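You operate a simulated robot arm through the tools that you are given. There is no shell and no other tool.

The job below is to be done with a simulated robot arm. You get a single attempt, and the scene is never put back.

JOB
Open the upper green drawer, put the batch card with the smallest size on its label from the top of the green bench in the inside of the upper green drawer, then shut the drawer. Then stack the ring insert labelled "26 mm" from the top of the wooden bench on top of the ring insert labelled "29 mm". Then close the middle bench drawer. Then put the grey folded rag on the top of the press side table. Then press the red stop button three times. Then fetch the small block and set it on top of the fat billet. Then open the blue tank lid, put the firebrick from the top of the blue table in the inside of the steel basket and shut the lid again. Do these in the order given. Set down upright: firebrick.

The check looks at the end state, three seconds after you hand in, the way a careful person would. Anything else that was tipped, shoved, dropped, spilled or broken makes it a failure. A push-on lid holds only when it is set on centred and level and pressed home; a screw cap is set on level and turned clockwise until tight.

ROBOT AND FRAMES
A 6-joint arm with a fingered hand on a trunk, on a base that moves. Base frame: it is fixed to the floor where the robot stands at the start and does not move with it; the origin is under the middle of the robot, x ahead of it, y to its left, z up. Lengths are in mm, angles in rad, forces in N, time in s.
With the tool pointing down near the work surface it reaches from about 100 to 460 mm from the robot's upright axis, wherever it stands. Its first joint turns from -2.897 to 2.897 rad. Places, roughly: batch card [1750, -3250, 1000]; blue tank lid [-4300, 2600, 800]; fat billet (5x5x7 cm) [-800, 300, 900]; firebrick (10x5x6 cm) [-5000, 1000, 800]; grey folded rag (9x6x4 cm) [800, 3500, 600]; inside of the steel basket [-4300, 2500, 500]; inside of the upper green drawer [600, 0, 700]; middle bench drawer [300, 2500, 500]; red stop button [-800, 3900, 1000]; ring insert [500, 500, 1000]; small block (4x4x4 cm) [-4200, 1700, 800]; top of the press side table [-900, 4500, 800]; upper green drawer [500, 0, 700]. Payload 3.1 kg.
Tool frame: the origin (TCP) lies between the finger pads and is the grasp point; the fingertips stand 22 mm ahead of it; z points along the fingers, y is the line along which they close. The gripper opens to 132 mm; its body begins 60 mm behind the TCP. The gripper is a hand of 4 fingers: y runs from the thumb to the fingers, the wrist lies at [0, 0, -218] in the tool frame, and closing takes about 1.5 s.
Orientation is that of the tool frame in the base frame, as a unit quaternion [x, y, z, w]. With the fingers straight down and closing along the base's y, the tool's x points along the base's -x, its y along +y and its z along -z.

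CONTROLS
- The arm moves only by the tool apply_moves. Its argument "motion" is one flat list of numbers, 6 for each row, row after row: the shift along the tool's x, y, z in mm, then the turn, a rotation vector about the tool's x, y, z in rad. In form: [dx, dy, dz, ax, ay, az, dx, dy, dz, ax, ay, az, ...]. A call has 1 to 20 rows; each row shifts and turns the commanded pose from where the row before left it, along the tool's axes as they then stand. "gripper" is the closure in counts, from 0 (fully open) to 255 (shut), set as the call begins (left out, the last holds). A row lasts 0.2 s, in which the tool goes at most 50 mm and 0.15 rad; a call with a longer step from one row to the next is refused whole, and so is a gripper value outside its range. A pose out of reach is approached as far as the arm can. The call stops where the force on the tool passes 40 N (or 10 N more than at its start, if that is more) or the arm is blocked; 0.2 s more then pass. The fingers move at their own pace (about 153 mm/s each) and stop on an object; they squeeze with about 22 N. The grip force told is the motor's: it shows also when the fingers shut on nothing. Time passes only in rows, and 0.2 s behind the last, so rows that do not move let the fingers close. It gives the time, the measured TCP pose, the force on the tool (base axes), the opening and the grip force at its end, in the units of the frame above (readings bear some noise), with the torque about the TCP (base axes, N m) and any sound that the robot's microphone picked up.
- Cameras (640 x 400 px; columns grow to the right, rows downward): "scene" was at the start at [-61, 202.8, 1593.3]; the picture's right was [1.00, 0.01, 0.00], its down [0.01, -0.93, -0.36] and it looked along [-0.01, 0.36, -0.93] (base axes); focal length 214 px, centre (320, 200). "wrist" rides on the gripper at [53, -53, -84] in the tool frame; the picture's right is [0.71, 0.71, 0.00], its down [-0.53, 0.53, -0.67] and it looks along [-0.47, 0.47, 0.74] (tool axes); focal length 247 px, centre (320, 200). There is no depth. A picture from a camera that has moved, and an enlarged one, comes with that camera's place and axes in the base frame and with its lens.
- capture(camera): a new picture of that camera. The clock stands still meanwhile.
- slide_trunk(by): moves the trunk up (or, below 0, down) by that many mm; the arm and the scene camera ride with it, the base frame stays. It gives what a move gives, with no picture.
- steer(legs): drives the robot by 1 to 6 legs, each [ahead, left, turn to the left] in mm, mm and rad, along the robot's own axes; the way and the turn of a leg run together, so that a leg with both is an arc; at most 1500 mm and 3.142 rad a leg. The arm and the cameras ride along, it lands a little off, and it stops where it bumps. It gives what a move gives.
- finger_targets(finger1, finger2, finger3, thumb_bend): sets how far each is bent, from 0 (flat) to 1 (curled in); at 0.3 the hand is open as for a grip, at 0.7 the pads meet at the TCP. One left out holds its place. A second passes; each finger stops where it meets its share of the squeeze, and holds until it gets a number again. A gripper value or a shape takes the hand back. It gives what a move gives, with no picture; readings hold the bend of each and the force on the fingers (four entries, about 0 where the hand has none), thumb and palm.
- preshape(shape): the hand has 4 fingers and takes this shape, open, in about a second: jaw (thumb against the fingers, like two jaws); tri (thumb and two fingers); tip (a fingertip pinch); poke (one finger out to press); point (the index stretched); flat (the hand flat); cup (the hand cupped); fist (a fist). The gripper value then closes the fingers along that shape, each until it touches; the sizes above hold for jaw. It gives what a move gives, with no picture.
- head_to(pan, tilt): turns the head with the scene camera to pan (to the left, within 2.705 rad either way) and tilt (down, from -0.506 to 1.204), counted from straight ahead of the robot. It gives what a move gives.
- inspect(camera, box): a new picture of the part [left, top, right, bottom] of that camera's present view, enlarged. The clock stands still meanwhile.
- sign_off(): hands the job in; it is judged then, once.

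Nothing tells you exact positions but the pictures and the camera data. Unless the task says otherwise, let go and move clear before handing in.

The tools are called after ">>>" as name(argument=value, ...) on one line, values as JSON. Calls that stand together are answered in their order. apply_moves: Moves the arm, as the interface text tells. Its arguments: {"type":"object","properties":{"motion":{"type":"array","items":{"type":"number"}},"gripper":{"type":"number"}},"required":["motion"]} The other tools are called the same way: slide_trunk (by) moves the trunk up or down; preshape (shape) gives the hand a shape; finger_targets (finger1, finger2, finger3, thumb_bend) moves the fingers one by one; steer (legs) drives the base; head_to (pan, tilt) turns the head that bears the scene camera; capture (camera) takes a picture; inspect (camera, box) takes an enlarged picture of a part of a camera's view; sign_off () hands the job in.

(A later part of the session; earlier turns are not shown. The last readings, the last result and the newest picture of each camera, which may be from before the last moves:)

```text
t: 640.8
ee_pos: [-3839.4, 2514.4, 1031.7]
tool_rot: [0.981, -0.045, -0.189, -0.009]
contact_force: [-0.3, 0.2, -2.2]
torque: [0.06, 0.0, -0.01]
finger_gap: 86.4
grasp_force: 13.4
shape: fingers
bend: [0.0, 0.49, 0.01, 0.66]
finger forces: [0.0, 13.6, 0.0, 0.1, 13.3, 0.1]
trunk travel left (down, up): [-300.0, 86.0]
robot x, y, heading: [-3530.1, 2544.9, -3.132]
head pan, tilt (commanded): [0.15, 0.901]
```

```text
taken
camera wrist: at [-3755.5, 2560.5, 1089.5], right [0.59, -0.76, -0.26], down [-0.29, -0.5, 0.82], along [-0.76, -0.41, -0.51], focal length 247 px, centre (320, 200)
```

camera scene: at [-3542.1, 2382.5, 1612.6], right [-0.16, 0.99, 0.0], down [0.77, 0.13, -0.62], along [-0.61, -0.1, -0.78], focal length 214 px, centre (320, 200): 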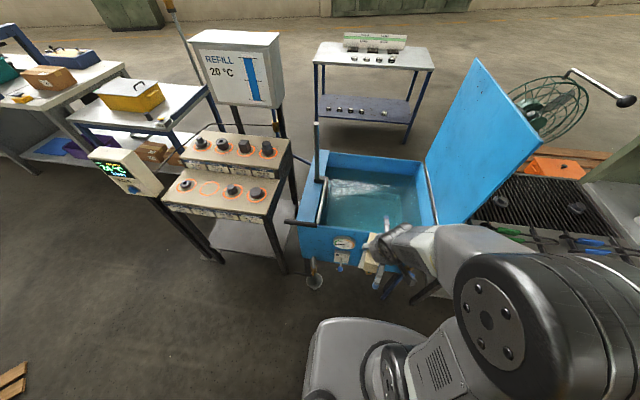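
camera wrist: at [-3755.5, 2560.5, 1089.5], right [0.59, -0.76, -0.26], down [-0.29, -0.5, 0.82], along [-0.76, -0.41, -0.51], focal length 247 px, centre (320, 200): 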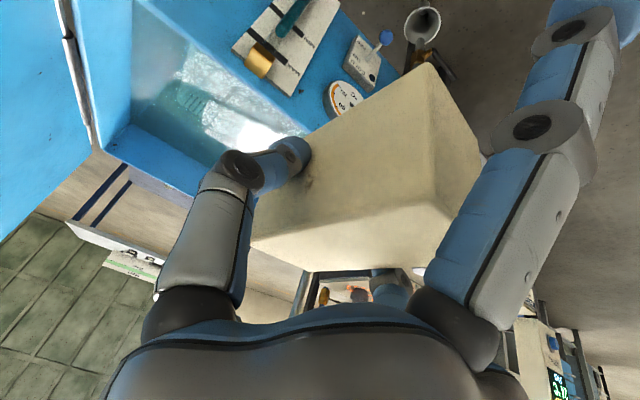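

The lid is still open. I move up to the tank and extend over the basket, keeping the brick level.

>>> steer(legs=[[172, -28, -0.01]])

>>> apply_moves(motion=[-36.9, 4.2, 14.9, 0, 0, 0, -36.9, 4.2, 14.9, 0, 0, 0, -36.9, 4.2, 14.9, 0, 0, 0, -36.9, 4.2, 14.9, 0, 0, 0, -36.9, 4.2, 14.9, 0, 0, 0, -36.9, 4.2, 14.9, 0, 0, 0, -30, 3.4, 12.1, 0, 0, 0])

>>> capture(camera="wrist")

>>> capture(camera="scene")

```text
t: 642.3
ee_pos: [-4015.0, 2542.9, 1030.3]
tool_rot: [0.981, -0.048, -0.19, -0.008]
contact_force: [-0.9, -0.2, -3.6]
torque: [0.05, -0.01, -0.02]
finger_gap: 85.9
grasp_force: 13.4
shape: fingers
bend: [0.0, 0.49, 0.01, 0.66]
finger forces: [0.0, 13.7, 0.1, 0.0, 13.2, 0.0]
trunk travel left (down, up): [-300.0, 86.0]
robot x, y, heading: [-3703.6, 2568.4, -3.139]
head pan, tilt (commanded): [0.15, 0.901]
```

```text
t: 643.9
ee_pos: [-4286.8, 2542.7, 1028.3]
tool_rot: [0.981, -0.049, -0.189, -0.009]
contact_force: [-0.1, -0.6, -2.3]
torque: [0.03, 0.01, -0.02]
finger_gap: 86.2
grasp_force: 13.4
shape: fingers
bend: [0.0, 0.49, 0.01, 0.66]
finger forces: [0.0, 13.5, 0.1, 0.0, 13.4, 0.0]
trunk travel left (down, up): [-300.0, 86.0]
robot x, y, heading: [-3702.2, 2567.4, -3.136]
head pan, tilt (commanded): [0.15, 0.901]
```

```text
taken
camera wrist: at [-4201.8, 2587.8, 1088.4], right [0.58, -0.77, -0.26], down [-0.29, -0.5, 0.82], along [-0.76, -0.4, -0.52], focal length 247 px, centre (320, 200)
```

wrist: 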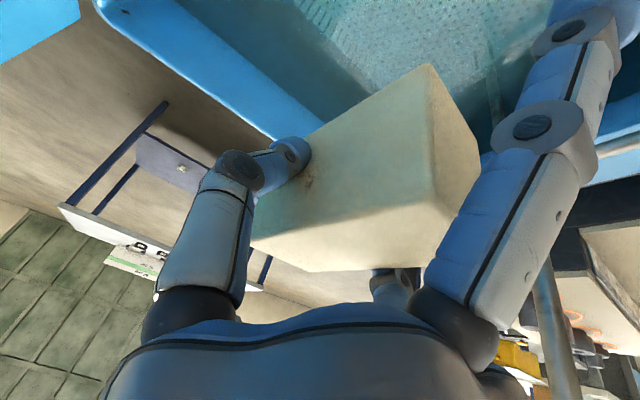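

```text
taken
camera scene: at [-3718.2, 2409.4, 1612.6], right [-0.15, 0.99, 0.0], down [0.78, 0.12, -0.62], along [-0.61, -0.1, -0.78], focal length 214 px, centre (320, 200)
```

scene: 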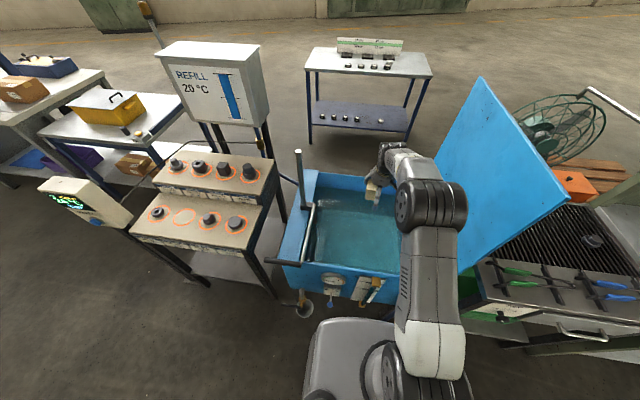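

>>> inspect(camera="scene", box=[270, 150, 430, 300])

>>> inspect(camera="wrist", box=[180, 0, 560, 180])

```text
2.67 times, centred on (350, 225) of scene
camera zoom: at [-3718.2, 2409.4, 1612.6], right [-0.15, 0.99, 0.0], down [0.78, 0.12, -0.62], along [-0.61, -0.1, -0.78], focal length 572 px, centre (240, 133)
```

zoom: 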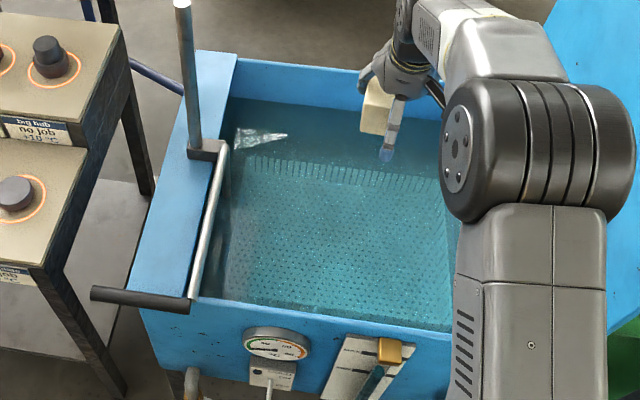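

```text
1.68 times, centred on (370, 90) of wrist
camera zoom: at [-4201.8, 2587.8, 1088.4], right [0.58, -0.77, -0.26], down [-0.29, -0.5, 0.82], along [-0.76, -0.4, -0.52], focal length 416 px, centre (236, 385)
```

zoom: 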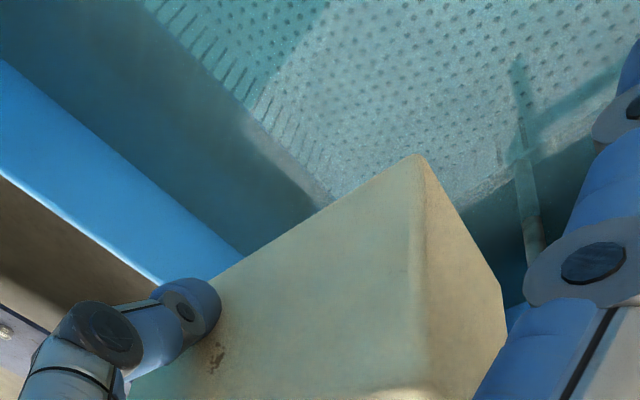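

The landing spot (−4290, 2530) is in the middle of the basket. Lowering with the trunk first.

>>> slide_trunk(by=-190)

>>> capture(camera="wrist")

>>> capture(camera="scene")

```text
t: 646.0
ee_pos: [-4286.3, 2543.0, 841.2]
tool_rot: [0.981, -0.049, -0.19, -0.009]
contact_force: [-1.0, -0.1, -2.7]
torque: [0.03, 0.02, -0.04]
finger_gap: 86.4
grasp_force: 12.9
shape: fingers
bend: [0.0, 0.49, 0.01, 0.66]
finger forces: [0.1, 13.6, 0.0, 0.0, 13.2, 0.0]
trunk travel left (down, up): [-110.0, 276.0]
robot x, y, heading: [-3703.8, 2567.9, -3.136]
head pan, tilt (commanded): [0.15, 0.901]
```

```text
taken
camera wrist: at [-4200.9, 2587.6, 899.5], right [0.58, -0.77, -0.26], down [-0.29, -0.5, 0.82], along [-0.76, -0.4, -0.51], focal length 247 px, centre (320, 200)
```

wrist: 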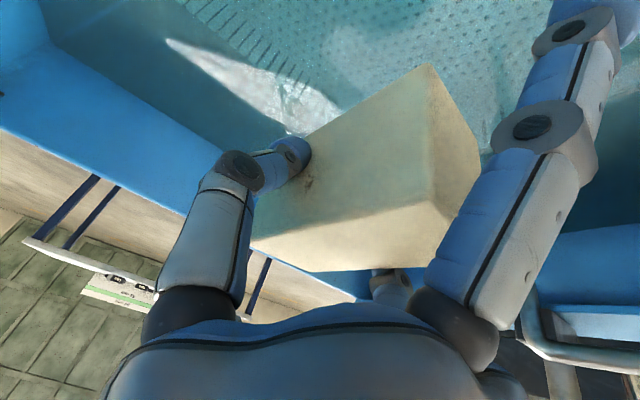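

```text
taken
camera scene: at [-3717.0, 2409.4, 1423.1], right [-0.15, 0.99, 0.0], down [0.77, 0.12, -0.62], along [-0.61, -0.1, -0.78], focal length 214 px, centre (320, 200)
```

scene: 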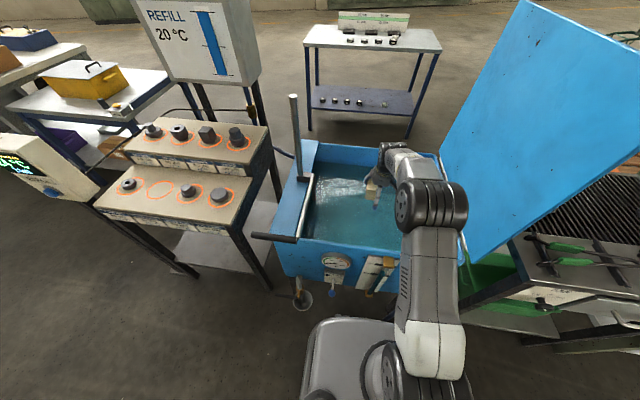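

>>> apply_moves(motion=[15, 0, 37.1, 0, 0, 0, 15, 0, 37.1, 0, 0, 0, 15, 0, 37.1, 0, 0, 0, 15, 0, 37.1, 0, 0, 0])

>>> capture(camera="scene")

>>> capture(camera="wrist")

```text
t: 647.0
ee_pos: [-4286.1, 2541.7, 678.7]
tool_rot: [0.981, -0.049, -0.19, -0.009]
contact_force: [0.3, 0.0, -2.7]
torque: [0.05, 0.0, -0.01]
finger_gap: 86.2
grasp_force: 13.7
shape: fingers
bend: [0.0, 0.49, 0.01, 0.66]
finger forces: [0.1, 13.5, 0.1, 0.0, 13.4, 0.1]
trunk travel left (down, up): [-110.0, 276.0]
robot x, y, heading: [-3701.8, 2569.5, -3.136]
head pan, tilt (commanded): [0.15, 0.901]
```

```text
taken
camera scene: at [-3717.5, 2409.3, 1423.1], right [-0.15, 0.99, 0.0], down [0.77, 0.12, -0.62], along [-0.61, -0.1, -0.78], focal length 214 px, centre (320, 200)
```

scene: 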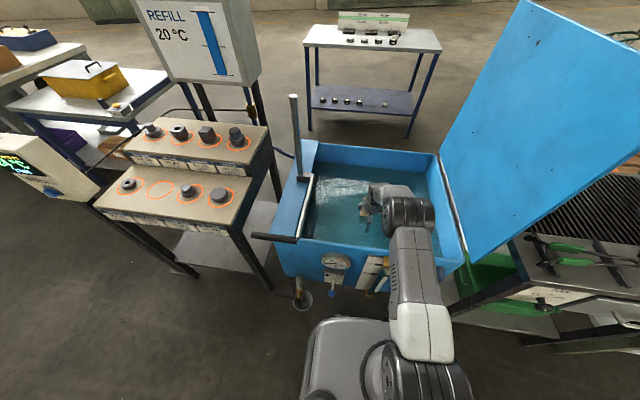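

```text
taken
camera wrist: at [-4200.8, 2587.4, 737.4], right [0.58, -0.77, -0.26], down [-0.29, -0.5, 0.82], along [-0.76, -0.4, -0.51], focal length 247 px, centre (320, 200)
```

wrist: 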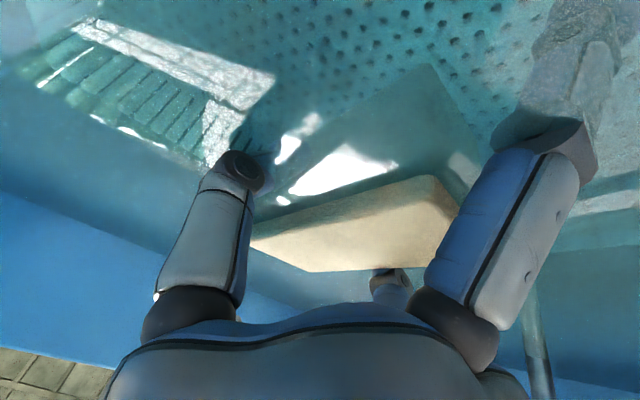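

>>> apply_moves(motion=[12, 0, 29.7, 0, 0, 0, 12, 0, 29.7, 0, 0, 0, 6, 0, 14.8, 0, 0, 0])

>>> capture(camera="wrist")

>>> capture(camera="scene")

```text
t: 647.8
ee_pos: [-4284.9, 2542.0, 598.6]
tool_rot: [0.981, -0.049, -0.188, -0.01]
contact_force: [-0.6, -0.1, -2.3]
torque: [0.04, 0.0, -0.01]
finger_gap: 86.4
grasp_force: 13.6
shape: fingers
bend: [0.0, 0.49, 0.01, 0.66]
finger forces: [0.1, 13.5, 0.0, 0.0, 13.3, 0.1]
trunk travel left (down, up): [-110.0, 276.0]
robot x, y, heading: [-3702.3, 2569.0, -3.138]
head pan, tilt (commanded): [0.15, 0.901]
```

```text
taken
camera wrist: at [-4200.5, 2587.7, 658.2], right [0.58, -0.77, -0.26], down [-0.29, -0.5, 0.82], along [-0.76, -0.4, -0.51], focal length 247 px, centre (320, 200)
```

wrist: 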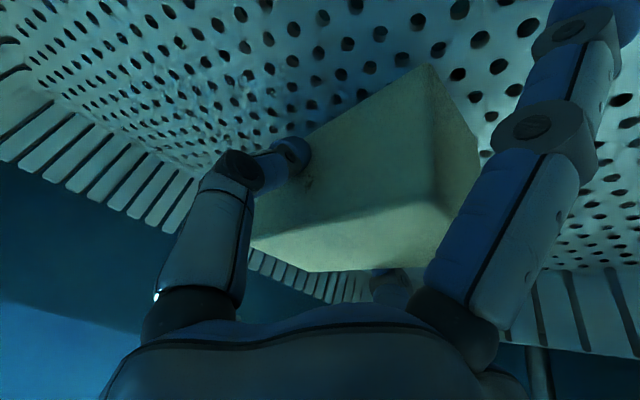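

```text
taken
camera scene: at [-3717.2, 2409.4, 1423.1], right [-0.15, 0.99, 0.0], down [0.77, 0.12, -0.62], along [-0.61, -0.1, -0.78], focal length 214 px, centre (320, 200)
```

scene: 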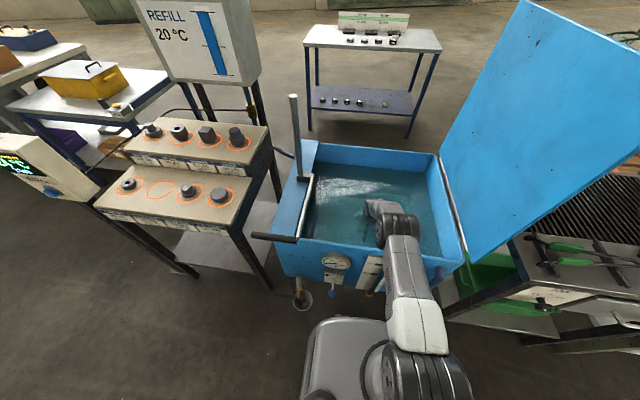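

The underwater view shows the brick inside the basket above its perforated floor. Lowering slowly.

>>> apply_moves(motion=[3, 0, 7.4, 0, 0, 0, 3, 0, 7.4, 0, 0, 0, 3, 0, 7.4, 0, 0, 0, 2.3, 0, 5.6, 0, 0, 0])

>>> capture(camera="wrist")

```text
t: 648.7
ee_pos: [-4292.5, 2541.1, 583.3]
tool_rot: [0.979, -0.05, -0.2, -0.008]
contact_force: [6.1, 2.1, 19.8]
torque: [-0.42, -1.21, 0.25]
finger_gap: 90.9
grasp_force: 19.7
shape: fingers
bend: [0.0, 0.48, 0.01, 0.66]
finger forces: [11.8, 13.1, 0.0, 0.0, 14.1, 0.0]
trunk travel left (down, up): [-110.0, 276.0]
robot x, y, heading: [-3704.8, 2568.2, -3.142]
head pan, tilt (commanded): [0.15, 0.901]
stopped in row 4: the force on the tool passed its limit at 46 N (the readings are from after the stop); the commanded pose is now the measured one
```

```text
taken
camera wrist: at [-4205.9, 2587.4, 640.7], right [0.58, -0.77, -0.27], down [-0.27, -0.5, 0.82], along [-0.77, -0.4, -0.5], focal length 247 px, centre (320, 200)
```

wrist: 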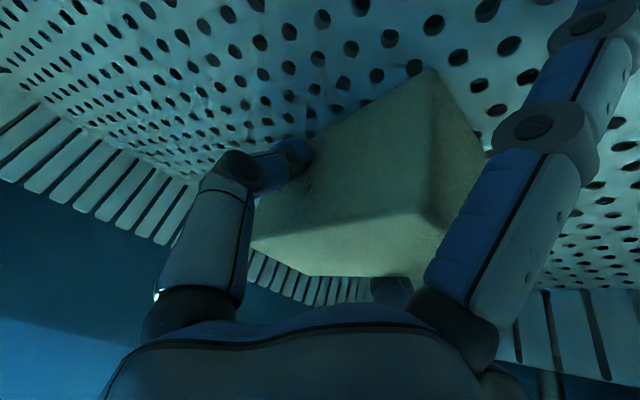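

Contact with the basket floor. I relax upward a few millimetres, then open thumb and finger 2.

>>> apply_moves(motion=[-1.5, 0, -3.7, 0, 0, 0, 0, 0, 0, 0, 0, 0])

>>> capture(camera="wrist")

```text
t: 649.3
ee_pos: [-4291.5, 2542.3, 583.3]
tool_rot: [0.979, -0.049, -0.199, -0.009]
contact_force: [0.6, -0.2, 6.8]
torque: [-0.22, -0.52, 0.07]
finger_gap: 89.7
grasp_force: 15.3
shape: fingers
bend: [0.0, 0.48, 0.01, 0.66]
finger forces: [5.0, 13.5, 0.0, 0.0, 13.1, 0.0]
trunk travel left (down, up): [-110.0, 276.0]
robot x, y, heading: [-3703.5, 2565.6, -3.135]
head pan, tilt (commanded): [0.15, 0.901]
```

```text
taken
camera wrist: at [-4205.0, 2587.5, 642.1], right [0.58, -0.77, -0.27], down [-0.28, -0.5, 0.82], along [-0.77, -0.4, -0.5], focal length 247 px, centre (320, 200)
```

wrist: 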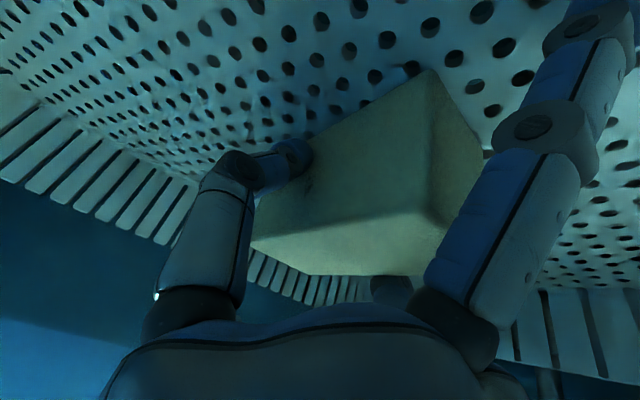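

The brick's underside is at the floor level (≈545). Opening thumb and finger 2 to release.

>>> finger_targets(finger2=0.3, thumb_bend=0.3)

>>> capture(camera="wrist")

```text
t: 650.3
ee_pos: [-4291.9, 2542.2, 585.0]
tool_rot: [0.979, -0.05, -0.199, -0.009]
contact_force: [2.9, -0.6, 4.6]
torque: [-0.04, -0.55, 0.01]
finger_gap: 110.9
grasp_force: 2.4
shape: fingers
bend: [0.0, 0.3, 0.01, 0.3]
finger forces: [4.7, 0.0, 0.0, 0.1, 0.1, 0.0]
trunk travel left (down, up): [-110.0, 276.0]
robot x, y, heading: [-3702.0, 2570.0, -3.138]
head pan, tilt (commanded): [0.15, 0.901]
```

```text
taken
camera wrist: at [-4205.1, 2587.7, 642.2], right [0.58, -0.77, -0.27], down [-0.28, -0.5, 0.82], along [-0.77, -0.4, -0.5], focal length 247 px, centre (320, 200)
```

wrist: 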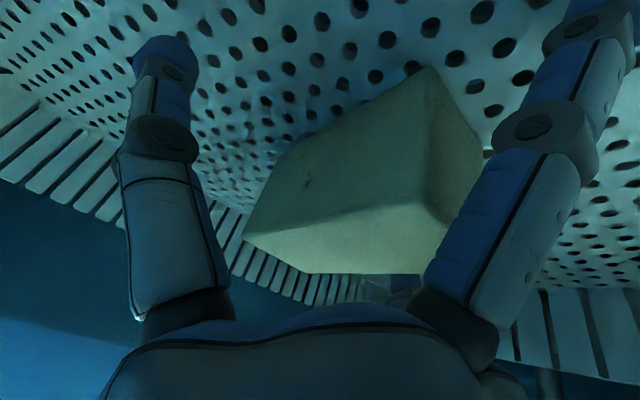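

Released; the brick stands flat on the basket floor. Lifting straight up out of the tank.

>>> apply_moves(motion=[-3.8, 0, -9.3, 0, 0, 0, -7.5, 0, -18.5, 0, 0, 0, -11.3, 0, -27.8, 0, 0, 0, -11.3, 0, -27.8, 0, 0, 0])

>>> capture(camera="wrist")

```text
t: 651.3
ee_pos: [-4292.2, 2542.8, 676.4]
tool_rot: [0.979, -0.049, -0.198, -0.009]
contact_force: [-0.7, 0.1, 0.1]
torque: [0.0, 0.01, 0.05]
finger_gap: 108.3
grasp_force: 0.1
shape: fingers
bend: [0.0, 0.3, 0.01, 0.3]
finger forces: [0.0, 0.1, 0.0, 0.0, 0.0, 0.0]
trunk travel left (down, up): [-110.0, 276.0]
robot x, y, heading: [-3705.1, 2568.7, -3.133]
head pan, tilt (commanded): [0.15, 0.901]
```

```text
taken
camera wrist: at [-4205.8, 2589.0, 732.8], right [0.58, -0.77, -0.27], down [-0.28, -0.5, 0.82], along [-0.77, -0.4, -0.5], focal length 247 px, centre (320, 200)
```

wrist: 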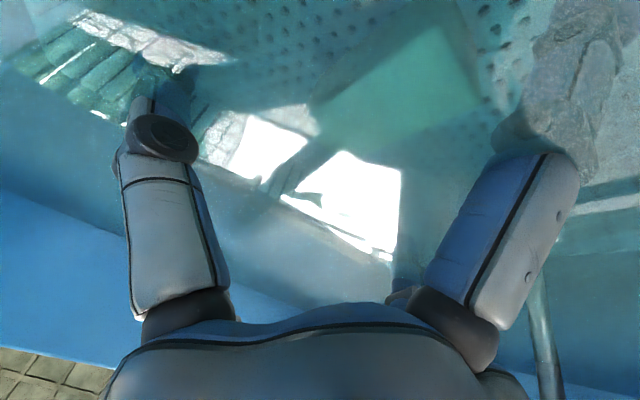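

>>> apply_moves(motion=[-15, 0, -37.1, 0, 0, 0, -15, 0, -37.1, 0, 0, 0, -15, 0, -37.1, 0, 0, 0, -15, 0, -37.1, 0, 0, 0])

>>> slide_trunk(by=190)

>>> capture(camera="wrist")

>>> inspect(camera="scene", box=[270, 150, 450, 300])

```text
t: 652.3
ee_pos: [-4286.6, 2541.9, 834.8]
tool_rot: [0.979, -0.049, -0.198, -0.009]
contact_force: [0.6, -0.2, -0.2]
torque: [0.06, -0.01, 0.02]
finger_gap: 108.0
grasp_force: 0.1
shape: fingers
bend: [0.0, 0.3, 0.01, 0.3]
finger forces: [0.0, 0.0, 0.0, 0.1, 0.0, 0.0]
trunk travel left (down, up): [-110.0, 276.0]
robot x, y, heading: [-3702.0, 2566.6, -3.142]
head pan, tilt (commanded): [0.15, 0.901]
```

```text
t: 654.4
ee_pos: [-4286.2, 2542.2, 1024.6]
tool_rot: [0.979, -0.049, -0.197, -0.008]
contact_force: [-1.4, -0.8, -1.2]
torque: [0.0, -0.01, -0.01]
finger_gap: 108.4
grasp_force: 0.1
shape: fingers
bend: [0.0, 0.3, 0.01, 0.3]
finger forces: [0.1, 0.0, 0.0, 0.0, 0.0, 0.0]
trunk travel left (down, up): [-300.0, 86.0]
robot x, y, heading: [-3702.9, 2568.0, -3.14]
head pan, tilt (commanded): [0.15, 0.901]
```

```text
taken
camera wrist: at [-4200.3, 2588.0, 1081.7], right [0.58, -0.77, -0.27], down [-0.28, -0.5, 0.82], along [-0.77, -0.4, -0.5], focal length 247 px, centre (320, 200)
```

wrist: 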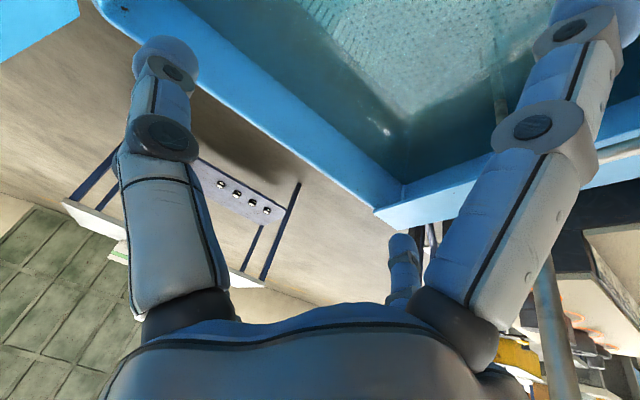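

```text
2.67 times, centred on (360, 225) of scene
camera zoom: at [-3716.7, 2409.4, 1612.8], right [-0.15, 0.99, 0.0], down [0.77, 0.12, -0.62], along [-0.61, -0.1, -0.78], focal length 572 px, centre (213, 133)
```

zoom: 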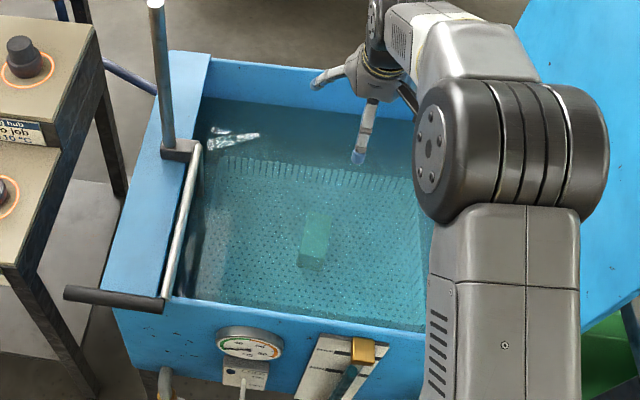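

The brick is visible standing in the basket. Now retract, restore the vertical hand pose and close the lid by following the handle arc in reverse.

>>> apply_moves(motion=[36.9, -4.2, -14.9, 0, 0, 0, 36.9, -4.2, -14.9, 0, 0, 0, 36.9, -4.2, -14.9, 0, 0, 0, 36.9, -4.2, -14.9, 0, 0, 0, 36.9, -4.2, -14.9, 0, 0, 0, 36.9, -4.2, -14.9, 0, 0, 0, 25, -2.8, -10, 0, 0, 0])

>>> steer(legs=[[-150, 0, 0]])

>>> apply_moves(motion=[0, 0, 0, 0, 0.132, 0, 0, 0, 0, 0, 0.132, 0, 0, 0, 0, 0, 0.132, 0, 0, 0, 0, 0, 0, 0.137, 0, 0, 0, 0, 0, 0.137, 0, 0, 0, 0, 0, 0.137, 0, 0, 0, 0, 0, 0.137, 0, 0, 0, 0, 0, 0.137])

>>> preshape(shape="jaw")

```text
t: 656.0
ee_pos: [-4019.4, 2544.4, 1019.2]
tool_rot: [0.979, -0.049, -0.197, -0.009]
contact_force: [0.3, 0.4, 0.7]
torque: [0.02, -0.02, -0.03]
finger_gap: 108.4
grasp_force: 0.0
shape: fingers
bend: [0.0, 0.3, 0.01, 0.3]
finger forces: [0.0, 0.1, 0.0, 0.1, 0.0, 0.0]
trunk travel left (down, up): [-300.0, 86.0]
robot x, y, heading: [-3702.7, 2569.4, -3.136]
head pan, tilt (commanded): [0.15, 0.901]
```

```text
t: 657.4
ee_pos: [-3865.2, 2544.5, 1020.5]
tool_rot: [0.979, -0.05, -0.197, -0.008]
contact_force: [0.0, 0.2, -0.3]
torque: [0.01, 0.02, 0.04]
finger_gap: 108.4
grasp_force: 0.0
shape: fingers
bend: [0.0, 0.3, 0.01, 0.3]
finger forces: [0.0, 0.0, 0.1, 0.0, 0.0, 0.0]
trunk travel left (down, up): [-300.0, 86.0]
robot x, y, heading: [-3548.7, 2569.1, -3.138]
head pan, tilt (commanded): [0.15, 0.901]
```

```text
t: 659.2
ee_pos: [-3866.9, 2544.8, 1019.3]
tool_rot: [0.923, -0.385, 0.001, 0.002]
contact_force: [-0.5, -0.2, -0.2]
torque: [-0.03, 0.01, 0.01]
finger_gap: 108.4
grasp_force: 0.1
shape: fingers
bend: [0.0, 0.3, 0.0, 0.3]
finger forces: [0.1, 0.0, 0.0, 0.0, 0.1, 0.0]
trunk travel left (down, up): [-300.0, 86.0]
robot x, y, heading: [-3548.6, 2571.4, -3.134]
head pan, tilt (commanded): [0.15, 0.901]
```

```text
t: 660.1
ee_pos: [-3866.1, 2544.6, 1018.2]
tool_rot: [0.924, -0.383, 0.0, 0.002]
contact_force: [-0.1, 0.5, 0.1]
torque: [0.0, 0.0, -0.02]
finger_gap: 132.1
grasp_force: 0.1
shape: jaw
bend: [0.3, 0.3, 0.3, 0.3]
finger forces: [0.0, 0.0, 0.1, 0.1, 0.1, 0.0]
trunk travel left (down, up): [-300.0, 86.0]
robot x, y, heading: [-3549.8, 2569.6, -3.137]
head pan, tilt (commanded): [0.15, 0.901]
```

>>> slide_trunk(by=86)

>>> apply_moves(motion=[0, 0, -45, 0, 0, 0, 0, 0, -45, 0, 0, 0, 0, 0, -45, 0, 0, 0, 0, 0, -45, 0, 0, 0, 0, 0, -42, 0, 0, 0])

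>>> steer(legs=[[152, -35, 0]])

>>> finger_targets(finger1=0.48, finger2=0.48, finger3=0.48, thumb_bend=0.48)

>>> capture(camera="wrist")

```text
t: 661.3
ee_pos: [-3865.8, 2542.8, 1106.5]
tool_rot: [0.924, -0.383, 0.001, 0.001]
contact_force: [0.1, -0.1, 0.0]
torque: [0.03, -0.05, 0.0]
finger_gap: 132.2
grasp_force: 0.2
shape: jaw
bend: [0.3, 0.3, 0.3, 0.3]
finger forces: [0.0, 0.0, 0.0, 0.0, 0.0, 0.0]
trunk travel left (down, up): [-386.0, 0.0]
robot x, y, heading: [-3551.1, 2568.5, -3.139]
head pan, tilt (commanded): [0.15, 0.901]
```

```text
t: 662.5
ee_pos: [-3865.4, 2545.6, 1325.3]
tool_rot: [0.923, -0.384, 0.0, 0.001]
contact_force: [0.5, -0.5, 0.0]
torque: [0.01, -0.02, 0.02]
finger_gap: 132.0
grasp_force: 0.0
shape: jaw
bend: [0.3, 0.3, 0.3, 0.3]
finger forces: [0.0, 0.1, 0.1, 0.1, 0.1, 0.1]
trunk travel left (down, up): [-386.0, 0.0]
robot x, y, heading: [-3545.9, 2569.4, -3.137]
head pan, tilt (commanded): [0.15, 0.901]
```

```text
t: 663.9
ee_pos: [-4014.4, 2580.8, 1326.3]
tool_rot: [0.923, -0.385, 0.0, 0.0]
contact_force: [-0.3, -0.2, 0.0]
torque: [0.0, -0.01, 0.02]
finger_gap: 132.1
grasp_force: 0.1
shape: jaw
bend: [0.3, 0.3, 0.3, 0.3]
finger forces: [0.0, 0.0, 0.0, 0.0, 0.1, 0.1]
trunk travel left (down, up): [-386.0, 0.0]
robot x, y, heading: [-3696.7, 2603.6, 3.143]
head pan, tilt (commanded): [0.15, 0.901]
```

```text
t: 664.9
ee_pos: [-4015.1, 2580.7, 1325.7]
tool_rot: [0.923, -0.384, 0.001, 0.001]
contact_force: [0.2, -0.3, -0.3]
torque: [0.01, -0.02, 0.0]
finger_gap: 46.1
grasp_force: 0.0
shape: fingers
bend: [0.48, 0.48, 0.48, 0.48]
finger forces: [0.0, 0.1, 0.1, 0.0, 0.0, 0.1]
trunk travel left (down, up): [-386.0, 0.0]
robot x, y, heading: [-3700.3, 2601.9, 3.138]
head pan, tilt (commanded): [0.15, 0.901]
```

```text
taken
camera wrist: at [-3940.6, 2581.0, 1410.5], right [0.0, -1.0, 0.0], down [-0.74, 0.0, 0.67], along [-0.67, 0.0, -0.74], focal length 247 px, centre (320, 200)
```

wrist: 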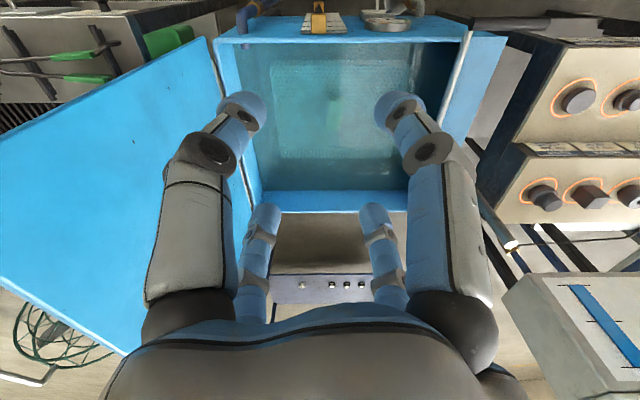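

The lid seems to have settled further open. I look at it from the scene camera to locate the handle.

>>> head_to(pan=-0.35, tilt=0.7)

>>> capture(camera="scene")

```text
t: 665.8
ee_pos: [-4015.5, 2580.5, 1325.3]
tool_rot: [0.923, -0.384, 0.001, 0.001]
contact_force: [1.1, -0.1, 1.3]
torque: [0.0, -0.01, 0.01]
finger_gap: 45.9
grasp_force: 0.1
shape: fingers
bend: [0.48, 0.48, 0.48, 0.48]
finger forces: [0.0, 0.0, 0.1, 0.0, 0.1, 0.0]
trunk travel left (down, up): [-386.0, 0.0]
robot x, y, heading: [-3699.8, 2607.7, 3.143]
head pan, tilt (commanded): [-0.351, 0.7]
```

```text
taken
camera scene: at [-3718.9, 2485.2, 1714.7], right [0.34, 0.94, 0.0], down [0.61, -0.22, -0.76], along [-0.72, 0.26, -0.64], focal length 214 px, centre (320, 200)
```

scene: 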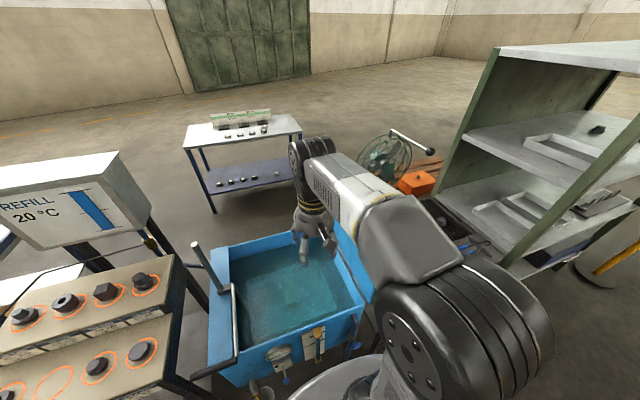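

The lid has swung fully open (~110°), the handle now behind it at about y≈3035, z≈1200. I move the base sideways so I can push the handle from behind.

>>> steer(legs=[[0, -185, 0]])

>>> capture(camera="wrist")

```text
t: 667.4
ee_pos: [-4015.3, 2767.9, 1326.2]
tool_rot: [0.923, -0.385, 0.0, 0.001]
contact_force: [0.2, -0.4, 0.2]
torque: [0.0, -0.02, -0.04]
finger_gap: 45.9
grasp_force: 0.0
shape: fingers
bend: [0.48, 0.48, 0.48, 0.48]
finger forces: [0.0, 0.0, 0.1, 0.0, 0.0, 0.0]
trunk travel left (down, up): [-386.0, 0.0]
robot x, y, heading: [-3701.8, 2794.4, 3.138]
head pan, tilt (commanded): [-0.351, 0.7]
```

```text
taken
camera wrist: at [-3940.6, 2768.4, 1410.5], right [-0.01, -1.0, 0.0], down [-0.74, 0.01, 0.67], along [-0.67, 0.0, -0.74], focal length 247 px, centre (320, 200)
```

wrist: 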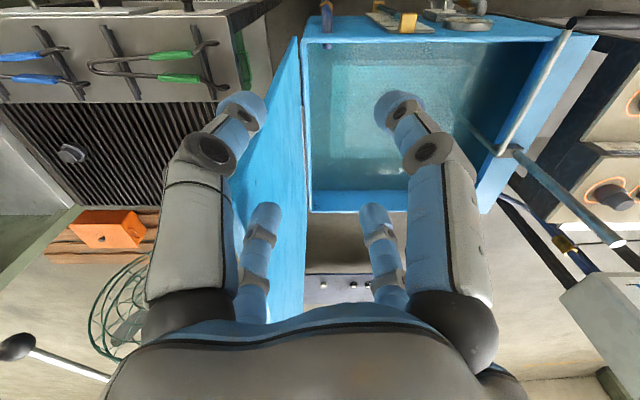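

>>> apply_moves(motion=[28, -28.4, -8, 0, 0, 0, 21, -21.3, 0, 0, 0, 0, -25.9, -25.6, 0, 0, 0, 0, -25.9, -25.6, 0, 0, 0, 0, -25.9, -25.6, 0, 0, 0, 0, -25.9, -25.6, 0, 0, 0, 0, -25.9, -25.6, 0, 0, 0, 0, -25.9, -25.6, 0, 0, 0, 0])

>>> capture(camera="wrist")

>>> capture(camera="scene")

```text
t: 669.2
ee_pos: [-3944.9, 2986.5, 1332.9]
tool_rot: [0.923, -0.384, 0.001, 0.001]
contact_force: [-0.4, -0.4, -0.6]
torque: [0.03, -0.01, -0.02]
finger_gap: 45.9
grasp_force: 0.2
shape: fingers
bend: [0.48, 0.48, 0.48, 0.48]
finger forces: [0.0, 0.1, 0.0, 0.0, 0.1, 0.1]
trunk travel left (down, up): [-386.0, 0.0]
robot x, y, heading: [-3696.2, 2787.7, 3.14]
head pan, tilt (commanded): [-0.351, 0.7]
```

```text
taken
camera wrist: at [-3871.3, 2986.9, 1417.2], right [0.0, -1.0, 0.0], down [-0.74, 0.01, 0.67], along [-0.67, 0.0, -0.74], focal length 247 px, centre (320, 200)
```

wrist: 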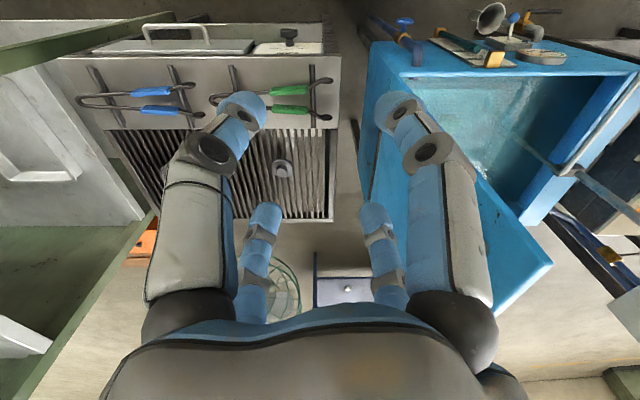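

```text
taken
camera scene: at [-3719.7, 2673.7, 1714.8], right [0.34, 0.94, 0.0], down [0.6, -0.22, -0.76], along [-0.72, 0.26, -0.64], focal length 214 px, centre (320, 200)
```

scene: 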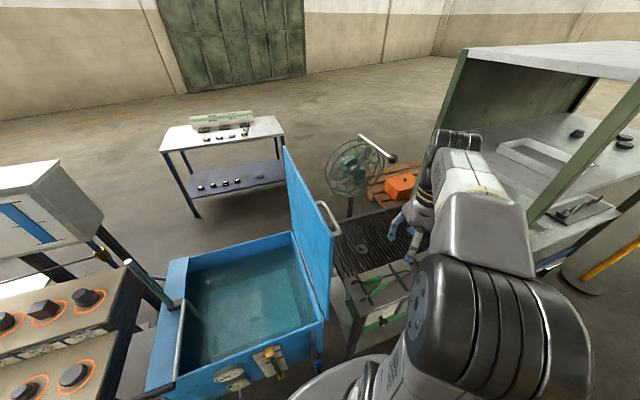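

>>> inspect(camera="scene", box=[250, 130, 420, 350])

```text
1.82 times, centred on (335, 240) of scene
camera zoom: at [-3719.7, 2673.7, 1714.8], right [0.34, 0.94, 0.0], down [0.6, -0.22, -0.76], along [-0.72, 0.26, -0.64], focal length 390 px, centre (293, 127)
```

zoom: 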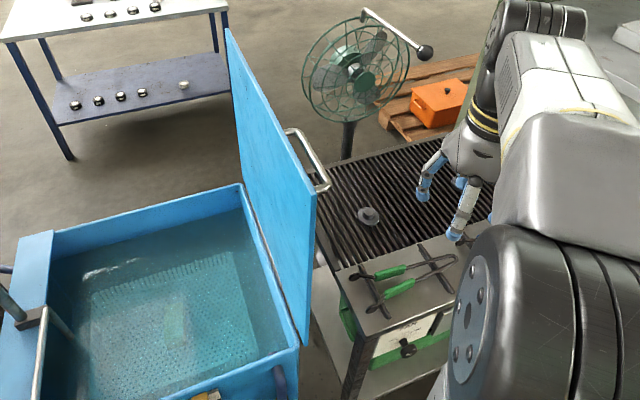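

The lid is practically vertical, handle bar at y≈2848, z≈1265 – as I left it. I move the base back and re-engage the bar from above.

>>> steer(legs=[[0, 186, 0]])

>>> apply_moves(motion=[-16.3, -16.2, 5, 0, 0, 0, -16.3, -16.2, 6, 0, 0, 0, -25.8, 26, 0, 0, 0, 0, -25.8, 26, 0, 0, 0, 0, -25.8, 26, 0, 0, 0, 0, -25.8, 26, 0, 0, 0, 0])

>>> capture(camera="wrist")

```text
t: 670.7
ee_pos: [-3945.9, 2802.8, 1333.1]
tool_rot: [0.922, -0.387, 0.001, 0.002]
contact_force: [0.0, 0.3, -0.1]
torque: [0.03, -0.02, 0.0]
finger_gap: 45.8
grasp_force: 0.1
shape: fingers
bend: [0.48, 0.48, 0.48, 0.48]
finger forces: [0.0, 0.1, 0.0, 0.0, 0.0, 0.0]
trunk travel left (down, up): [-386.0, 0.0]
robot x, y, heading: [-3699.9, 2610.4, 3.144]
head pan, tilt (commanded): [-0.351, 0.7]
```

```text
t: 672.1
ee_pos: [-4091.7, 2848.0, 1322.1]
tool_rot: [0.922, -0.386, 0.001, 0.001]
contact_force: [0.4, 1.2, -0.1]
torque: [0.05, 0.0, 0.04]
finger_gap: 45.0
grasp_force: 0.9
shape: fingers
bend: [0.49, 0.48, 0.48, 0.48]
finger forces: [0.9, 0.0, 0.1, 0.0, 0.0, 0.0]
trunk travel left (down, up): [-386.0, 0.0]
robot x, y, heading: [-3699.5, 2608.5, 3.138]
head pan, tilt (commanded): [-0.351, 0.7]
```

```text
taken
camera wrist: at [-4017.3, 2848.0, 1406.1], right [-0.01, -1.0, 0.0], down [-0.74, 0.01, 0.67], along [-0.67, 0.0, -0.74], focal length 247 px, centre (320, 200)
```

wrist: 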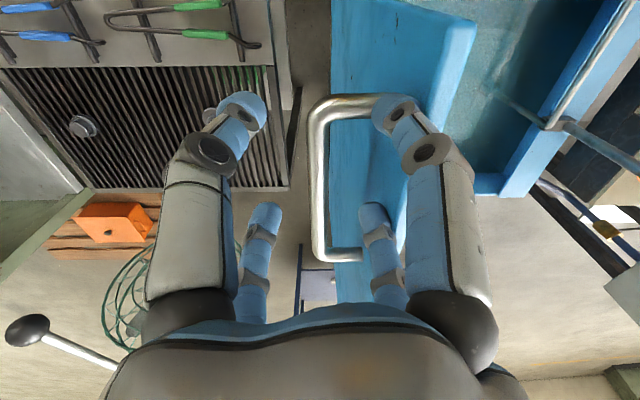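

>>> apply_moves(motion=[-25.5, 25.7, 0, 0, 0, 0, 0, 0, 15, 0, 0, 0, 0, 0, 15, 0, 0, 0, 0, 0, 15, 0, 0, 0, 0, 0, 12, 0, 0, 0, 0, 0, 10, 0, 0, 0])

>>> capture(camera="wrist")

```text
t: 673.5
ee_pos: [-4127.6, 2850.2, 1255.0]
tool_rot: [0.922, -0.387, 0.0, 0.001]
contact_force: [1.0, -0.1, 0.1]
torque: [-0.06, -0.02, 0.07]
finger_gap: 45.2
grasp_force: 0.5
shape: fingers
bend: [0.48, 0.48, 0.48, 0.48]
finger forces: [1.5, 0.0, 0.0, 0.0, 0.0, 0.0]
trunk travel left (down, up): [-386.0, 0.0]
robot x, y, heading: [-3700.8, 2608.1, 3.138]
head pan, tilt (commanded): [-0.351, 0.7]
```

```text
taken
camera wrist: at [-4053.0, 2850.1, 1338.8], right [-0.01, -1.0, 0.0], down [-0.74, 0.01, 0.67], along [-0.67, 0.0, -0.74], focal length 247 px, centre (320, 200)
```

wrist: 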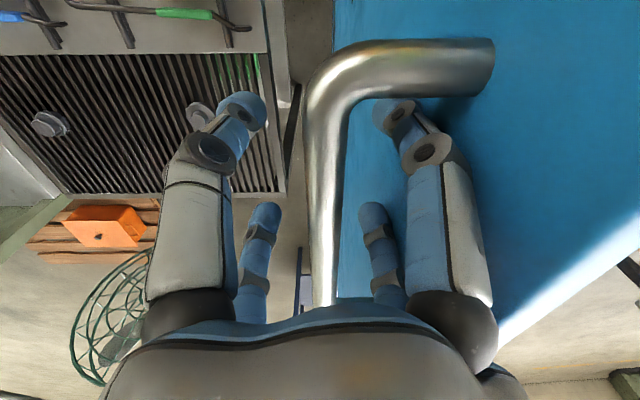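

I raise slightly so that the pads clamp the bar itself, and close on it.

>>> apply_moves(motion=[0, 0, -8, 0, 0, 0])

>>> finger_targets(finger1=0.78, finger2=0.78, finger3=0.78, thumb_bend=0.78)

>>> capture(camera="wrist")

```text
t: 673.9
ee_pos: [-4127.1, 2849.6, 1263.2]
tool_rot: [0.922, -0.386, 0.0, 0.001]
contact_force: [-0.6, 0.5, -0.2]
torque: [-0.01, 0.02, 0.05]
finger_gap: 45.0
grasp_force: 0.9
shape: fingers
bend: [0.49, 0.48, 0.48, 0.48]
finger forces: [1.4, 0.1, 0.0, 0.0, 0.0, 0.1]
trunk travel left (down, up): [-386.0, 0.0]
robot x, y, heading: [-3698.2, 2609.3, 3.14]
head pan, tilt (commanded): [-0.351, 0.7]
```

```text
t: 674.9
ee_pos: [-4128.2, 2849.9, 1262.5]
tool_rot: [0.922, -0.387, 0.0, 0.001]
contact_force: [-0.2, 1.6, -0.8]
torque: [0.0, 0.02, -0.02]
finger_gap: 0.0
grasp_force: 0.9
shape: fingers
bend: [0.75, 0.74, 0.75, 0.72]
finger forces: [0.1, 0.1, 0.0, 0.0, 1.7, 0.0]
trunk travel left (down, up): [-386.0, 0.0]
robot x, y, heading: [-3697.4, 2607.0, 3.132]
head pan, tilt (commanded): [-0.351, 0.7]
```

```text
taken
camera wrist: at [-4052.9, 2849.8, 1347.5], right [-0.01, -1.0, 0.0], down [-0.74, 0.01, 0.67], along [-0.67, 0.0, -0.74], focal length 247 px, centre (320, 200)
```

wrist: 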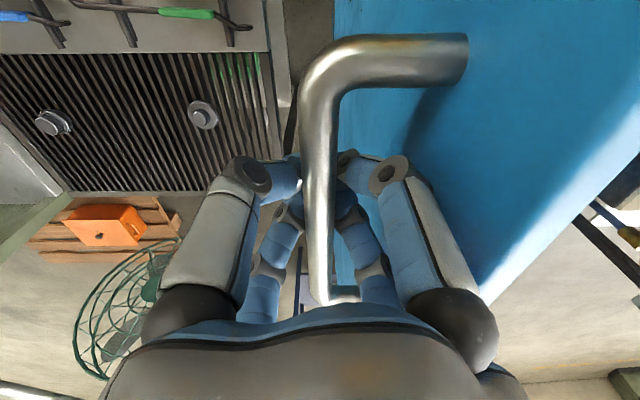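

The fingers enclose the bar. Now I follow the arc in reverse to swing the lid shut.

>>> apply_moves(motion=[5.7, 5.6, 9, 0, 0, 0, 15.6, 15.5, 0, 0, 0, 0, 16.3, 16.2, -1, 0, 0, 0, 15.6, 15.5, 2, 0, 0, 0, 16.3, 16.2, 2, 0, 0, 0])

>>> capture(camera="wrist")

```text
t: 676.1
ee_pos: [-4128.7, 2751.6, 1251.0]
tool_rot: [0.922, -0.387, 0.002, 0.002]
contact_force: [-0.2, 2.4, -3.0]
torque: [0.0, 0.06, 0.05]
finger_gap: 0.2
grasp_force: 1.5
shape: fingers
bend: [0.75, 0.74, 0.75, 0.72]
finger forces: [0.0, 0.0, 0.0, 0.0, 3.1, 0.0]
trunk travel left (down, up): [-386.0, 0.0]
robot x, y, heading: [-3697.5, 2609.0, 3.134]
head pan, tilt (commanded): [-0.351, 0.7]
```

```text
taken
camera wrist: at [-4054.0, 2752.3, 1336.6], right [-0.01, -1.0, 0.0], down [-0.74, 0.01, 0.67], along [-0.67, 0.0, -0.74], focal length 247 px, centre (320, 200)
```

wrist: 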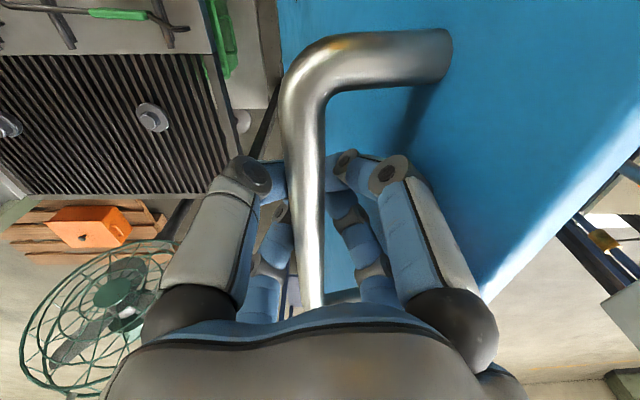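

>>> apply_moves(motion=[17.8, 17.6, 4, 0, 0, 0, 17.8, 17.6, 5, 0, 0, 0, 17.8, 17.6, 6, 0, 0, 0, 14.9, 14.8, 8, 0, 0, 0, 14.9, 14.8, 9, 0, 0, 0, 14.9, 14.8, 11, 0, 0, 0, 14.9, 14.8, 11, 0, 0, 0, 14.9, 14.8, 12, 0, 0, 0, 14.9, 14.8, 12, 0, 0, 0])

>>> capture(camera="wrist")

>>> capture(camera="scene")

```text
t: 678.1
ee_pos: [-4130.2, 2550.6, 1173.0]
tool_rot: [0.922, -0.387, 0.002, 0.001]
contact_force: [0.7, 3.2, -2.5]
torque: [-0.05, 0.06, 0.02]
finger_gap: 0.0
grasp_force: 2.4
shape: fingers
bend: [0.75, 0.74, 0.75, 0.72]
finger forces: [0.0, 0.0, 0.0, 0.1, 4.6, 0.0]
trunk travel left (down, up): [-386.0, 0.0]
robot x, y, heading: [-3700.8, 2607.7, 3.137]
head pan, tilt (commanded): [-0.351, 0.7]
```

```text
taken
camera wrist: at [-4054.7, 2550.1, 1257.9], right [-0.01, -1.0, 0.0], down [-0.74, 0.01, 0.67], along [-0.67, 0.0, -0.74], focal length 247 px, centre (320, 200)
```

wrist: 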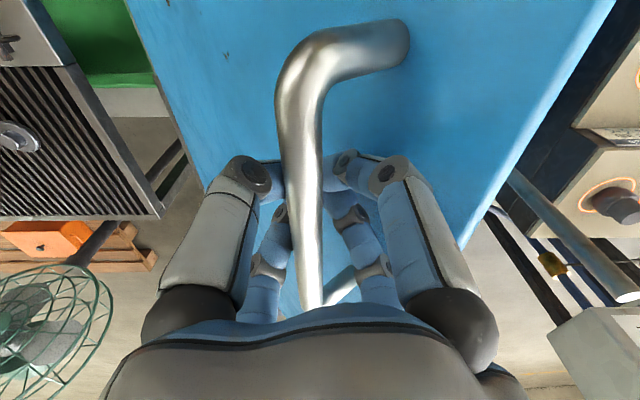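

```text
taken
camera scene: at [-3720.4, 2489.9, 1714.7], right [0.35, 0.94, 0.0], down [0.6, -0.22, -0.76], along [-0.72, 0.27, -0.64], focal length 214 px, centre (320, 200)
```

scene: 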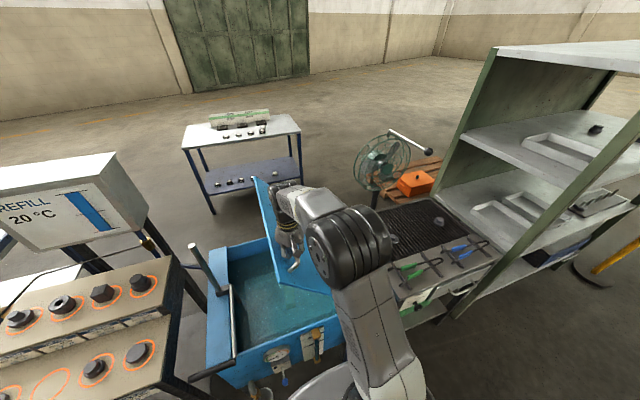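

>>> apply_moves(motion=[13.5, 13.4, 17, 0, 0, 0, 13.5, 13.4, 17, 0, 0, 0, 13.5, 13.4, 17, 0, 0, 0, 13.3, 13.1, 20, 0, 0, 0, 13.3, 13.1, 20, 0, 0, 0, 13.3, 13.1, 20, 0, 0, 0, 8.5, 8.4, 24, 0, 0, 0, 8.5, 8.4, 24, 0, 0, 0, 8.5, 8.4, 24, 0, 0, 0])

>>> capture(camera="wrist")

```text
t: 680.1
ee_pos: [-4128.7, 2400.0, 987.9]
tool_rot: [0.922, -0.386, 0.0, 0.001]
contact_force: [-0.3, -1.5, -3.8]
torque: [0.05, 0.07, 0.03]
finger_gap: 0.0
grasp_force: 0.7
shape: fingers
bend: [0.75, 0.75, 0.75, 0.72]
finger forces: [0.8, 0.4, 0.0, 0.0, 0.0, 0.0]
trunk travel left (down, up): [-386.0, 0.0]
robot x, y, heading: [-3700.5, 2611.4, 3.144]
head pan, tilt (commanded): [-0.351, 0.7]
```

```text
taken
camera wrist: at [-4055.1, 2399.7, 1073.2], right [-0.01, -1.0, 0.0], down [-0.74, 0.01, 0.67], along [-0.67, 0.0, -0.74], focal length 247 px, centre (320, 200)
```

wrist: 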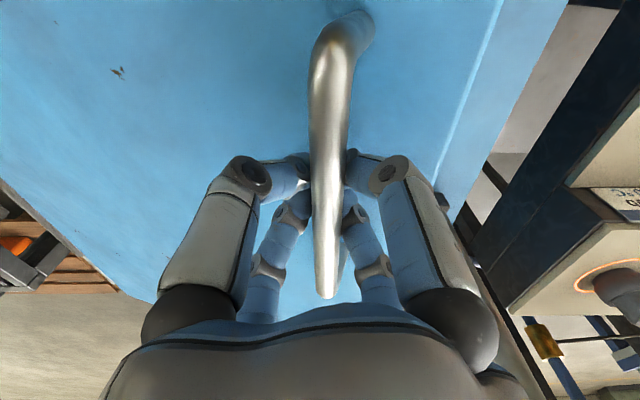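

>>> apply_moves(motion=[6.4, 6.3, 24, 0, 0, 0, 6.4, 6.3, 24, 0, 0, 0, 5.7, 5.6, 23, 0, 0, 0, 3.2, 3.2, 20, 0, 0, 0, 2.5, 2.5, 18, 0, 0, 0, 1.4, 1.4, 15, 0, 0, 0])

>>> capture(camera="wrist")

```text
t: 681.5
ee_pos: [-4129.5, 2363.3, 867.0]
tool_rot: [0.922, -0.386, 0.001, 0.002]
contact_force: [1.5, -0.2, -1.1]
torque: [0.02, -0.01, 0.0]
finger_gap: 0.1
grasp_force: 0.0
shape: fingers
bend: [0.75, 0.75, 0.75, 0.72]
finger forces: [0.1, 0.0, 0.1, 0.1, 0.3, 0.0]
trunk travel left (down, up): [-386.0, 0.0]
robot x, y, heading: [-3697.7, 2606.6, 3.139]
head pan, tilt (commanded): [-0.351, 0.7]
```

```text
taken
camera wrist: at [-4054.8, 2363.2, 951.4], right [-0.01, -1.0, 0.0], down [-0.74, 0.01, 0.67], along [-0.67, 0.0, -0.74], focal length 247 px, centre (320, 200)
```

wrist: 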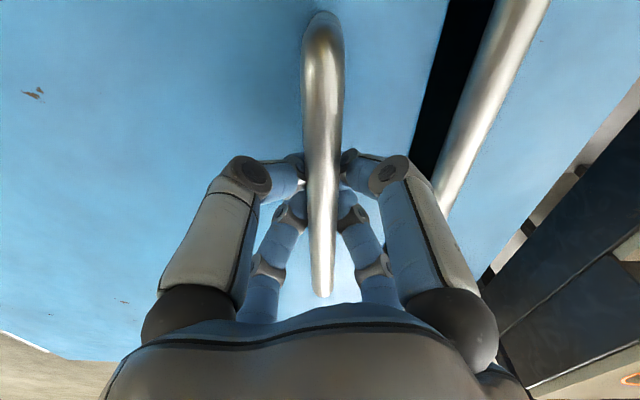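

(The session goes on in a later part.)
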